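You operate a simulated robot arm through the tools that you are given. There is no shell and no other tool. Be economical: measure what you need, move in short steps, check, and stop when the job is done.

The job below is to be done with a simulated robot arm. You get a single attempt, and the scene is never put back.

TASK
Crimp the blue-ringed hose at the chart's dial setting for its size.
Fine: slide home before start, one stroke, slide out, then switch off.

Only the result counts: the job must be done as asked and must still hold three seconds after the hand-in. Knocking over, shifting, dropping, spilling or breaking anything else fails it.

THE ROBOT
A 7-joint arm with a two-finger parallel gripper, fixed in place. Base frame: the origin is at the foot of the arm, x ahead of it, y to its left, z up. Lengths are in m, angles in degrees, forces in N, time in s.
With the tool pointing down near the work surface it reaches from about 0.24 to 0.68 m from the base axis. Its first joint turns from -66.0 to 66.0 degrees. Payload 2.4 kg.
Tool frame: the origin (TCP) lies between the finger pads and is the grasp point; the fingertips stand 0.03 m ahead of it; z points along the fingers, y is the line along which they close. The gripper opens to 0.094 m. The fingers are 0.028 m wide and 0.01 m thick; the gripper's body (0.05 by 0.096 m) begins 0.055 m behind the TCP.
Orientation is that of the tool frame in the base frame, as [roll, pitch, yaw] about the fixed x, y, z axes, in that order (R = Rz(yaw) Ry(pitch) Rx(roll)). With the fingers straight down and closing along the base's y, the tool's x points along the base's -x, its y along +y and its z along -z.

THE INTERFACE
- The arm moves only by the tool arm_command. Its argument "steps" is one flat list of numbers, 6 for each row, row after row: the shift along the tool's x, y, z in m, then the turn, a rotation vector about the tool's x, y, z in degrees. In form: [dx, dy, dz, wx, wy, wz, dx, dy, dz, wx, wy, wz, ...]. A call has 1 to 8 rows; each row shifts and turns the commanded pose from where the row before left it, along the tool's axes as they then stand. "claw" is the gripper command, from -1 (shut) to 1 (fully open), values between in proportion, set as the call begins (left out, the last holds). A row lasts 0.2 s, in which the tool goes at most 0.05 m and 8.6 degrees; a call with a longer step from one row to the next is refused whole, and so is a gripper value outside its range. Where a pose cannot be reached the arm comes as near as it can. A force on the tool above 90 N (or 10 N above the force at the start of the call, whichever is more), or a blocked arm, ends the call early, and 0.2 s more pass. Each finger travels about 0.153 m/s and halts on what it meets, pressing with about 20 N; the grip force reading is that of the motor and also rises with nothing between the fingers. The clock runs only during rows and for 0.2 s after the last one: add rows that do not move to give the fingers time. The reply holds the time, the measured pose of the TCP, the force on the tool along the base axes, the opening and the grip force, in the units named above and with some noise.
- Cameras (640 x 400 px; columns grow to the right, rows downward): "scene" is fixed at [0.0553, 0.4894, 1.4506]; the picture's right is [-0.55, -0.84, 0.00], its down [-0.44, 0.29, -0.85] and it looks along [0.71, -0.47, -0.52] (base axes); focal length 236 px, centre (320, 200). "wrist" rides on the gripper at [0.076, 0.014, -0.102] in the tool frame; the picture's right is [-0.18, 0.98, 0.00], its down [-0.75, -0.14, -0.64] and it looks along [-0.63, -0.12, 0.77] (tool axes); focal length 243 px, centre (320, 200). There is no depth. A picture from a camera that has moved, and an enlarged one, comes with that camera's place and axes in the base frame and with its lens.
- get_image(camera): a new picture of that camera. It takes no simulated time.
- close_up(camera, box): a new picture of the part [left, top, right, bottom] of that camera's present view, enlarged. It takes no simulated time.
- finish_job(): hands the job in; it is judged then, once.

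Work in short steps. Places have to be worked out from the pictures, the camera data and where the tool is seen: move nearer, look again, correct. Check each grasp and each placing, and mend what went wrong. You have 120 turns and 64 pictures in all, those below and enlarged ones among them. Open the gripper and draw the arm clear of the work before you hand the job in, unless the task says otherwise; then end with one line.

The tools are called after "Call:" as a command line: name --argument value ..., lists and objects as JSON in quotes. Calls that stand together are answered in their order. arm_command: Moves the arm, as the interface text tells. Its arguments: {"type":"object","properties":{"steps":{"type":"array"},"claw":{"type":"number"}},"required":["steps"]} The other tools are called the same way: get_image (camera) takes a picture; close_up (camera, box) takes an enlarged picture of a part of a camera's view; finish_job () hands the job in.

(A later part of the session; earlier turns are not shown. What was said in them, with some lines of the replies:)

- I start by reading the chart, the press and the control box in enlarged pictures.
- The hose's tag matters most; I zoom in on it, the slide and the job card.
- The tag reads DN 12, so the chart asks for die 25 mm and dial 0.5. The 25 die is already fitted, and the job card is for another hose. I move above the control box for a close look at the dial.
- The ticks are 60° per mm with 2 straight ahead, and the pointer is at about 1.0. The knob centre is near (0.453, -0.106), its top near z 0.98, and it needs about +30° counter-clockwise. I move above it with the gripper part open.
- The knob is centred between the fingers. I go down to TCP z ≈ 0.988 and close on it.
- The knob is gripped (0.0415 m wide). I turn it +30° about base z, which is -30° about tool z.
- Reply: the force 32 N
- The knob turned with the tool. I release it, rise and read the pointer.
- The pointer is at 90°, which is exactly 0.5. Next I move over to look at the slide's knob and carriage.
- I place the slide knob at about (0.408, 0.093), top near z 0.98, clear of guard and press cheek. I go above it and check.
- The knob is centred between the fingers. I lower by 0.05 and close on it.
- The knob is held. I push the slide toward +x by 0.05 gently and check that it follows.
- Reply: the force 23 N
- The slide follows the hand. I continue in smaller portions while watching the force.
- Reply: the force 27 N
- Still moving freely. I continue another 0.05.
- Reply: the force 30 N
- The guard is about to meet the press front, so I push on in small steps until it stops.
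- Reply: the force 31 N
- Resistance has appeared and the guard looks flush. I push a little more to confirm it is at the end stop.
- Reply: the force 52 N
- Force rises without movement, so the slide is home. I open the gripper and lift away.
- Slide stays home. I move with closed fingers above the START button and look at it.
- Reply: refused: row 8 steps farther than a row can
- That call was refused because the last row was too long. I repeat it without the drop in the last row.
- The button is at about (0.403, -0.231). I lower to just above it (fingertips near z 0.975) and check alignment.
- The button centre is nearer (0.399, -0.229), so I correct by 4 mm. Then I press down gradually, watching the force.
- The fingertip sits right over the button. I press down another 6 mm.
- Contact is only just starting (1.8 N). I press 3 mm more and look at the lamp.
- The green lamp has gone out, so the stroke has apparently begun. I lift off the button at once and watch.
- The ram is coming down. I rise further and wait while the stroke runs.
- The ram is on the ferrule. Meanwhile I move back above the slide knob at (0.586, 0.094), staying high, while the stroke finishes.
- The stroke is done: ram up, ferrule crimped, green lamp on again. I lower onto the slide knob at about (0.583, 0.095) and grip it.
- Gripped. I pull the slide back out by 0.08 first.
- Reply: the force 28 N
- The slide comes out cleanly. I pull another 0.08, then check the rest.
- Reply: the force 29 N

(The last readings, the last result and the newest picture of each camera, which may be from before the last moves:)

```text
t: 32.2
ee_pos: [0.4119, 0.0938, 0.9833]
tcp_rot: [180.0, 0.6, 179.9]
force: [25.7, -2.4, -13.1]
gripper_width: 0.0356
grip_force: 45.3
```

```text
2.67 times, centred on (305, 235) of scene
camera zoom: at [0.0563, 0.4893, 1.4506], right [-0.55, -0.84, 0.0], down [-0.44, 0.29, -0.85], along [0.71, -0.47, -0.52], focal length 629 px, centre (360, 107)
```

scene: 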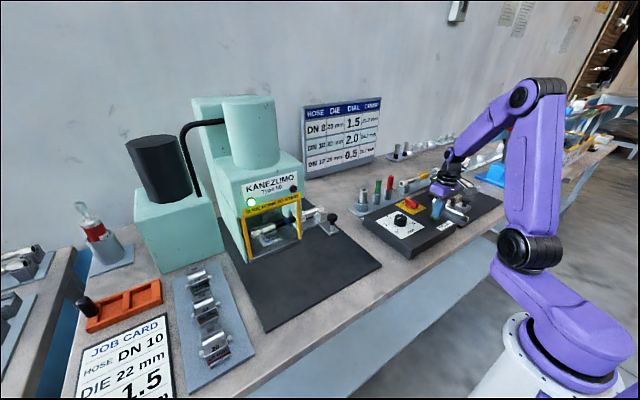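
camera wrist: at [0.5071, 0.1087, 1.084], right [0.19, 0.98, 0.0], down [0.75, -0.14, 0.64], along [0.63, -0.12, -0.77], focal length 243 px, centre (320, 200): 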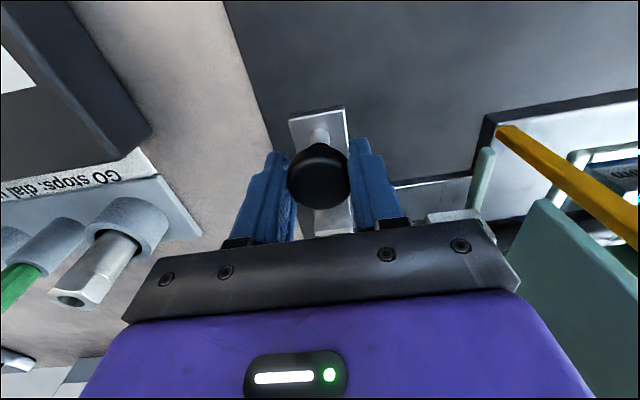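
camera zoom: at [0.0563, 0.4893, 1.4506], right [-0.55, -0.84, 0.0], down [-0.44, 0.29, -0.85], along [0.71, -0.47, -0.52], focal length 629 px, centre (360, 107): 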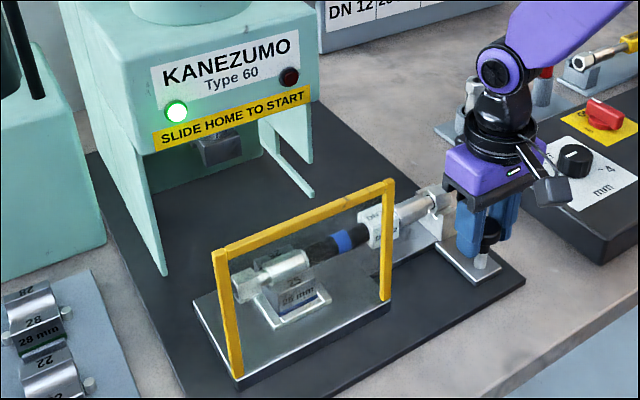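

The slide is back at its outer stop (25 N). I release, lift and travel over to view the red switch.

Call:
arm_command --steps '[-0.002, 0, 0, 0, 0, 0, 0, 0, 0, 0, 0, 0]' --claw 0.5

Call:
arm_command --steps '[0, 0, -0.02, 0, 0, 0, 0, 0, -0.04, 0, 0, 0, 0, 0, -0.04, 0, 0, 0, 0, 0, -0.04, 0, 0, 0]'

Call:
arm_command --steps '[-0.008, -0.0434, 0, 0, 0, 0, -0.008, -0.0434, 0, 0, 0, 0, -0.008, -0.0434, 0, 0, 0, 0, -0.008, -0.0434, 0, 0, 0, 0, -0.008, -0.0434, 0, 0, 0, 0, -0.008, -0.0434, 0, 0, 0, 0, -0.008, -0.0434, 0, 0, 0, 0]'

Call:
get_image --camera "wrist"

Call:
close_up --camera "scene" --box '[210, 160, 400, 310]'

```text
t: 32.8
ee_pos: [0.4095, 0.0948, 0.9822]
tcp_rot: [-180.0, 0.0, 180.0]
force: [0.1, -0.3, 0.3]
gripper_width: 0.0703
grip_force: 0.0
```

```text
t: 33.8
ee_pos: [0.4077, 0.0962, 1.1227]
tcp_rot: [180.0, 0.0, 179.9]
force: [0.1, -0.2, -0.4]
gripper_width: 0.0704
grip_force: 0.0
```

```text
t: 35.4
ee_pos: [0.4643, -0.211, 1.1224]
tcp_rot: [180.0, -0.1, -180.0]
force: [0.8, -0.6, 0.4]
gripper_width: 0.0708
grip_force: 0.0
```

```text
22 pictures are left
camera wrist: at [0.389, -0.1966, 1.2251], right [0.18, 0.98, 0.0], down [0.75, -0.14, 0.64], along [0.63, -0.12, -0.77], focal length 243 px, centre (320, 200)
```

wrist: 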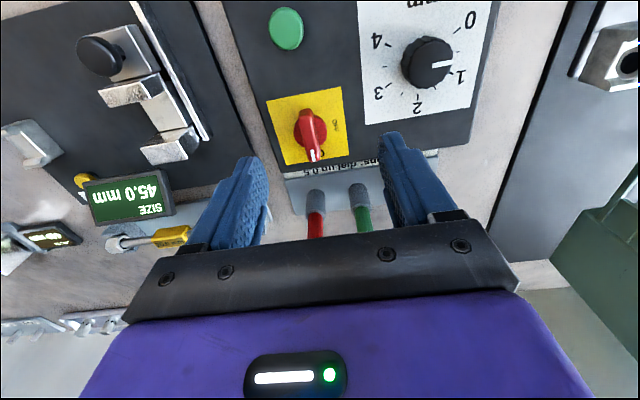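

```text
2.67 times, centred on (305, 235) of scene
camera zoom: at [0.0553, 0.4894, 1.4506], right [-0.55, -0.84, 0.0], down [-0.44, 0.29, -0.85], along [0.71, -0.47, -0.52], focal length 629 px, centre (360, 107)
```

zoom: 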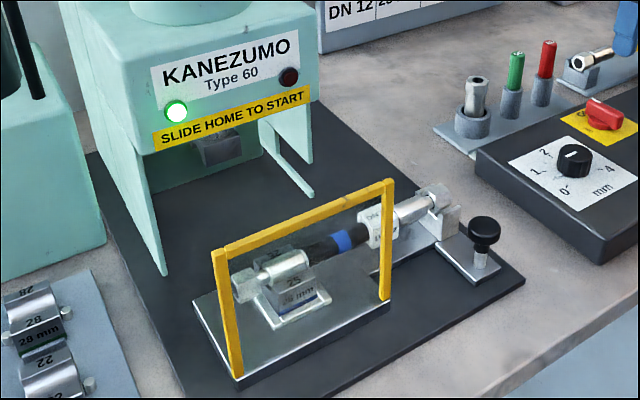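

I take enlarged views of the switch to find the ON and OFF marks and its pointer.

Call:
close_up --camera "wrist" --box '[250, 70, 370, 180]'

Call:
close_up --camera "scene" --box '[390, 180, 450, 225]'

```text
3.64 times, centred on (310, 125) of wrist
camera zoom: at [0.389, -0.1966, 1.2251], right [0.18, 0.98, 0.0], down [0.75, -0.14, 0.64], along [0.63, -0.12, -0.77], focal length 882 px, centre (356, 473)
```

zoom: 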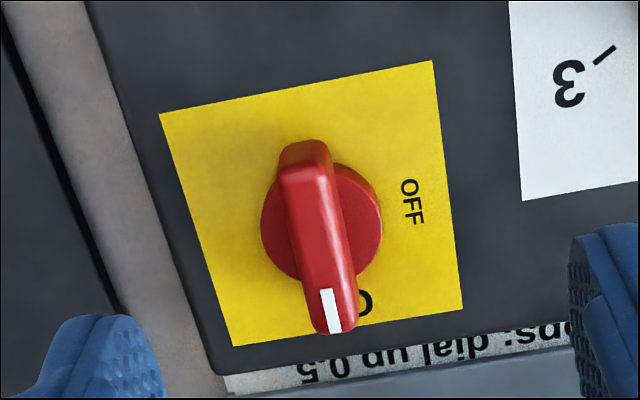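

```text
8.89 times, centred on (420, 202) of scene
camera zoom: at [0.0553, 0.4894, 1.4506], right [-0.55, -0.84, 0.0], down [-0.44, 0.29, -0.85], along [0.71, -0.47, -0.52], focal length 2098 px, centre (-569, 178)
```

zoom: 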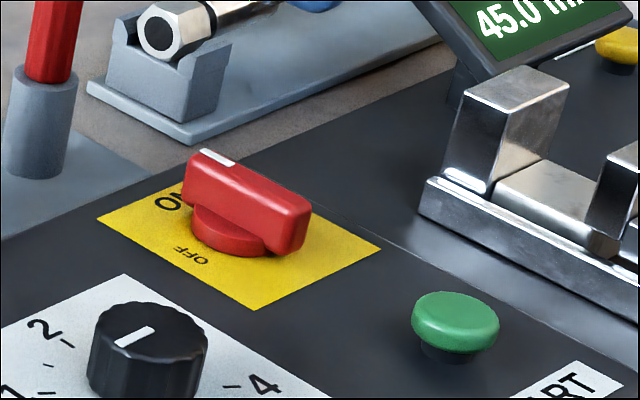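

The switch points to ON (+x); OFF is at +y, so it needs a +90° turn. The centre is at about (0.502, -0.229), top near z 0.975. I first test in the air that the wrist can make this turn.

Call:
arm_command --steps '[-0.0377, -0.018, 0.02, 0, 0, 0, 0, 0, 0, 0, 0, -8, 0, 0, 0, 0, 0, -8, 0, 0, 0, 0, 0, -8, 0, 0, 0, 0, 0, -8, 0, 0, 0, 0, 0, -8, 0, 0, 0, 0, 0, -8, 0, 0, 0, 0, 0, -8]'

Call:
arm_command --steps '[0, 0, 0, 0, 0, -8, 0, 0, 0, 0, 0, -8, 0, 0, 0, 0, 0, -8, 0, 0, 0, 0, 0, -8, 0, 0, 0, 0, 0, -8]'

```text
t: 37.2
ee_pos: [0.5023, -0.227, 1.1023]
tcp_rot: [180.0, 0.0, -123.9]
force: [0.2, 0.3, 0.7]
gripper_width: 0.0708
grip_force: 0.1
```

```text
t: 38.4
ee_pos: [0.503, -0.2266, 1.1025]
tcp_rot: [-180.0, 0.0, -83.9]
force: [1.1, 0.3, 0.0]
gripper_width: 0.0704
grip_force: 0.0
```

The full turn is reachable. I rotate back, narrow the opening, lower to z 1.03 and check alignment.

Call:
arm_command --steps '[0, 0, 0, 0, 0, 8, 0, 0, 0, 0, 0, 8, 0, 0, 0, 0, 0, 8, 0, 0, 0, 0, 0, 8, 0, 0, 0, 0, 0, 8, 0, 0, 0, 0, 0, 8, 0, 0, 0, 0, 0, 8, 0, 0, 0, 0, 0, 8]' --claw -0.1

Call:
arm_command --steps '[0, 0, 0, 0, 0, 8, 0, 0, 0, 0, 0, 8, 0, 0, 0.02, 0, 0, 8, 0, 0, 0.03, 0, 0, 8, 0, 0, 0.02, 0, 0, 0]'

Call:
get_image --camera "wrist"

Call:
close_up --camera "scene" --box '[380, 160, 460, 230]'

```text
t: 40.2
ee_pos: [0.5032, -0.226, 1.1019]
tcp_rot: [-180.0, 0.0, -148.2]
force: [-0.6, 0.2, -0.4]
gripper_width: 0.0424
grip_force: 0.1
```

```text
t: 41.4
ee_pos: [0.5034, -0.2278, 1.0336]
tcp_rot: [-179.9, 0.0, 179.8]
force: [-0.8, -0.1, -0.4]
gripper_width: 0.0423
grip_force: 0.1
```

```text
18 pictures are left
camera wrist: at [0.4272, -0.2131, 1.135], right [0.19, 0.98, 0.0], down [0.75, -0.14, 0.64], along [0.63, -0.12, -0.77], focal length 243 px, centre (320, 200)
```

wrist: 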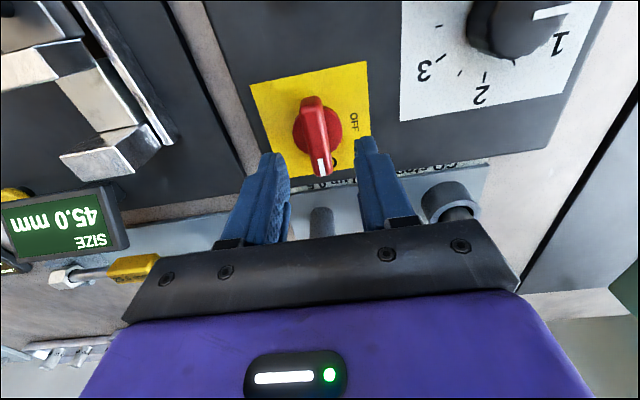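

```text
5.71 times, centred on (420, 195) of scene
camera zoom: at [0.0553, 0.4894, 1.4506], right [-0.55, -0.84, 0.0], down [-0.44, 0.29, -0.85], along [0.71, -0.47, -0.52], focal length 1349 px, centre (-251, 229)
```

zoom: 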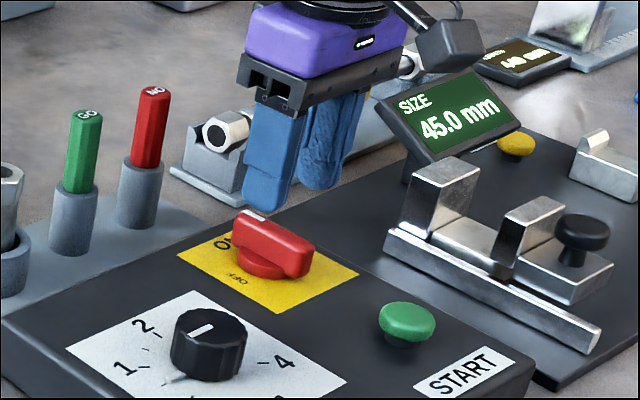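

The switch bar is centred between the fingers. I lower to z ≈ 0.993 and close on the bar.

Call:
arm_command --steps '[0.002, -0.001, 0.02, 0, 0, 0, 0, 0, 0.012, 0, 0, 0, 0, 0, 0.008, 0, 0, 0]'

Call:
arm_command --steps '[0, 0, 0, 0, 0, 0, 0, 0, 0, 0, 0, 0]' --claw -1

Call:
get_image --camera "wrist"

```text
t: 42.2
ee_pos: [0.5001, -0.2279, 0.9908]
tcp_rot: [-179.9, 0.0, 179.8]
force: [-1.1, 1.1, 0.8]
gripper_width: 0.0425
grip_force: 0.0
```

```text
t: 42.8
ee_pos: [0.5002, -0.2296, 0.9913]
tcp_rot: [-179.9, 0.1, 179.8]
force: [1.4, -10.5, -7.3]
gripper_width: 0.0158
grip_force: 45.1
```

```text
16 pictures are left
camera wrist: at [0.4246, -0.216, 1.0939], right [0.19, 0.98, 0.0], down [0.75, -0.14, 0.64], along [0.63, -0.12, -0.77], focal length 243 px, centre (320, 200)
```

wrist: 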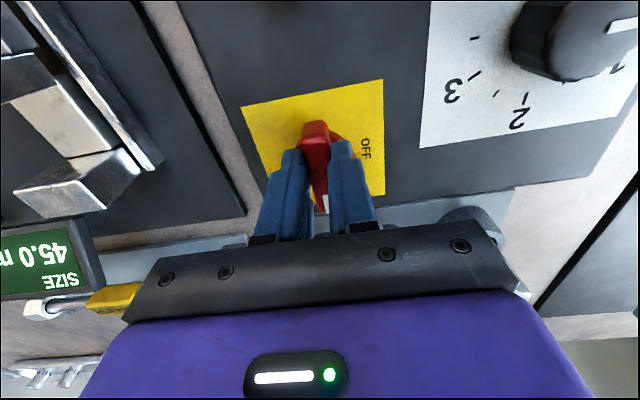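

Gripped on the bar. I turn +90° in two parts.

Call:
arm_command --steps '[0, -0.001, 0, 0, 0, -7.5, 0, 0, 0, 0, 0, -7.5, 0, 0, 0, 0, 0, -7.5, 0, 0, 0, 0, 0, -7.5, 0, 0, 0, 0, 0, -7.5, 0, 0, 0, 0, 0, -7.5]'

Call:
arm_command --steps '[0, 0, 0, 0, 0, -7.5, 0, 0, 0, 0, 0, -7.5, 0, 0, 0, 0, 0, -7.5, 0, 0, 0, 0, 0, -7.5, 0, 0, 0, 0, 0, -7.5, 0, 0, 0, 0, 0, -7.5]'

Call:
get_image --camera "scene"

```text
t: 44.2
ee_pos: [0.5014, -0.2356, 0.9916]
tcp_rot: [-179.3, 0.1, -135.2]
force: [21.3, -39.0, -25.6]
gripper_width: 0.0161
grip_force: 45.2
```

```text
t: 45.6
ee_pos: [0.5071, -0.233, 0.9948]
tcp_rot: [-178.7, -0.7, -89.9]
force: [33.1, -31.2, -5.6]
gripper_width: 0.0159
grip_force: 45.2
```

```text
15 pictures are left
```

scene: 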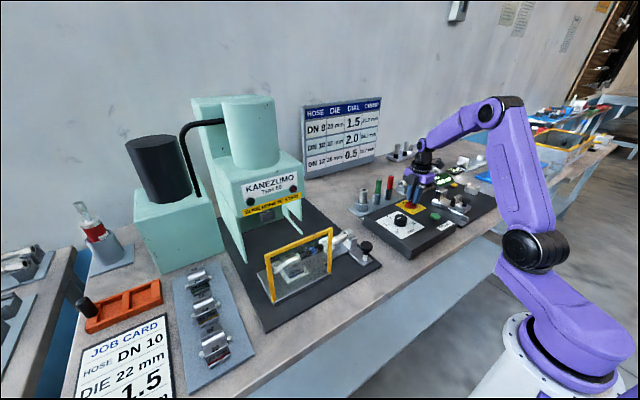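

The green lamp is out. I release, rise straight up and check the switch pointer.

Call:
arm_command --steps '[0, 0, 0, 0, 0, 0, 0, 0, 0, 0, 0, 0]' --claw 0.1

Call:
arm_command --steps '[0, 0, -0.02, 0, 0, 0, 0, 0, -0.04, 0, 0, 0, 0, 0, -0.04, 0, 0, 0, 0, 0, -0.04, 0, 0, 0]'

Call:
close_up --camera "scene" --box '[380, 160, 460, 230]'

Call:
close_up --camera "scene" --box '[210, 160, 400, 310]'

Call:
get_image --camera "wrist"

```text
t: 46.2
ee_pos: [0.5008, -0.2292, 0.9922]
tcp_rot: [179.8, 0.2, -90.0]
force: [-0.9, -0.1, -0.2]
gripper_width: 0.0517
grip_force: 0.1
```

```text
t: 47.2
ee_pos: [0.5009, -0.2306, 1.1322]
tcp_rot: [-179.9, -0.1, -90.0]
force: [-0.3, -0.2, 0.0]
gripper_width: 0.0517
grip_force: 0.1
```

```text
5.71 times, centred on (420, 195) of scene
camera zoom: at [0.0553, 0.4894, 1.4506], right [-0.55, -0.84, 0.0], down [-0.44, 0.29, -0.85], along [0.71, -0.47, -0.52], focal length 1349 px, centre (-251, 229)
```

zoom: 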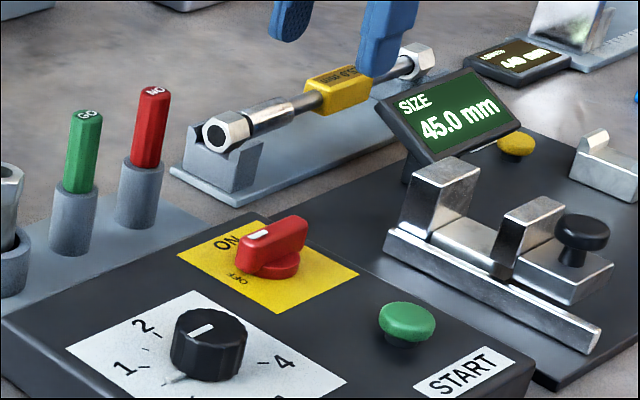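

```text
2.67 times, centred on (305, 235) of scene
camera zoom: at [0.0553, 0.4894, 1.4506], right [-0.55, -0.84, 0.0], down [-0.44, 0.29, -0.85], along [0.71, -0.47, -0.52], focal length 629 px, centre (360, 107)
```

zoom: 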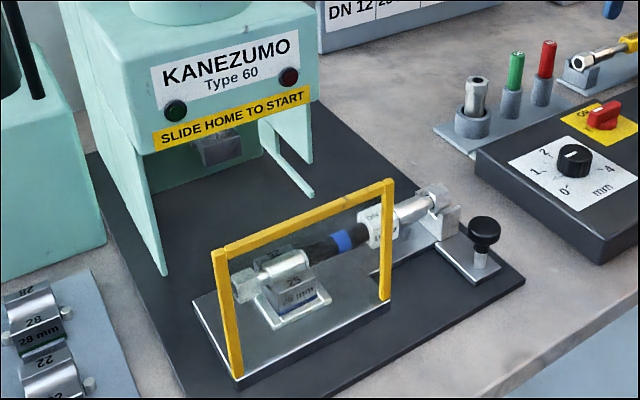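

```text
12 pictures are left
camera wrist: at [0.487, -0.307, 1.2357], right [-0.98, 0.18, 0.0], down [0.14, 0.75, 0.64], along [0.12, 0.63, -0.77], focal length 243 px, centre (320, 200)
```

wrist: 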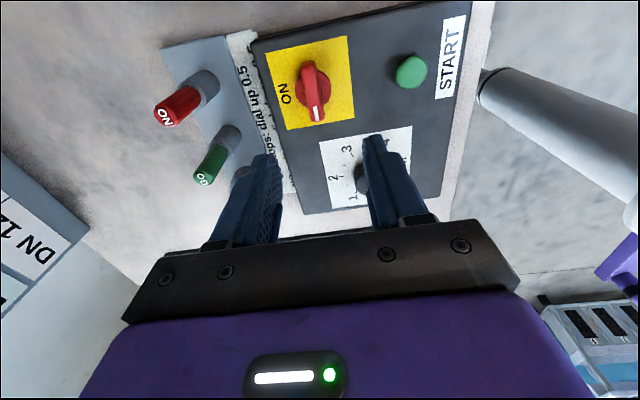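

The switch points to OFF, the lamps are dark, the slide is out and the dial is still at 0.5. I draw the arm up and clear with the gripper open.

Call:
arm_command --steps '[0, 0, -0.04, 0, 0, 0, 0, 0, -0.04, 0, 0, 0, 0, -0.03, -0.03, 0, 0, 0, 0, -0.03, -0.03, 0, 0, 0, 0, -0.04, 0, 0, 0, 0]' --claw 1

Call:
get_image --camera "scene"

```text
t: 48.4
ee_pos: [0.5419, -0.2279, 1.2473]
tcp_rot: [179.9, 0.0, -90.0]
force: [-0.3, 0.5, -0.6]
gripper_width: 0.094
grip_force: 0.0
out of reach, approached as far as the arm can: row 4, 5
```

```text
11 pictures are left
```

scene: 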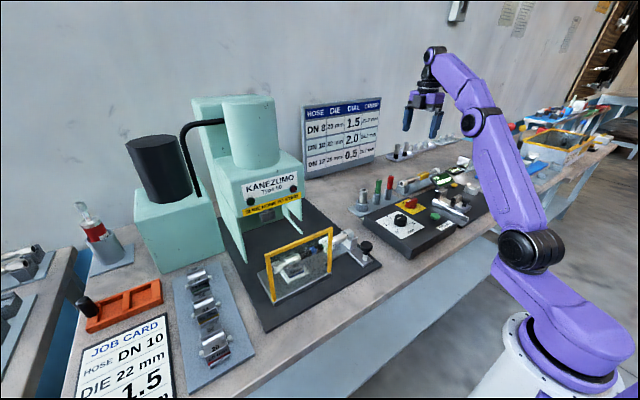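

The arm is clear and nothing else has been disturbed, so I hand the job in.

Call:
finish_job

```text
The job is handed in.
```

I crimped the blue-ringed DN 12 hose with one stroke at dial 0.5 in the 25 mm die that was already fitted; the slide is back out and the press is switched off. I did not gauge the crimp.
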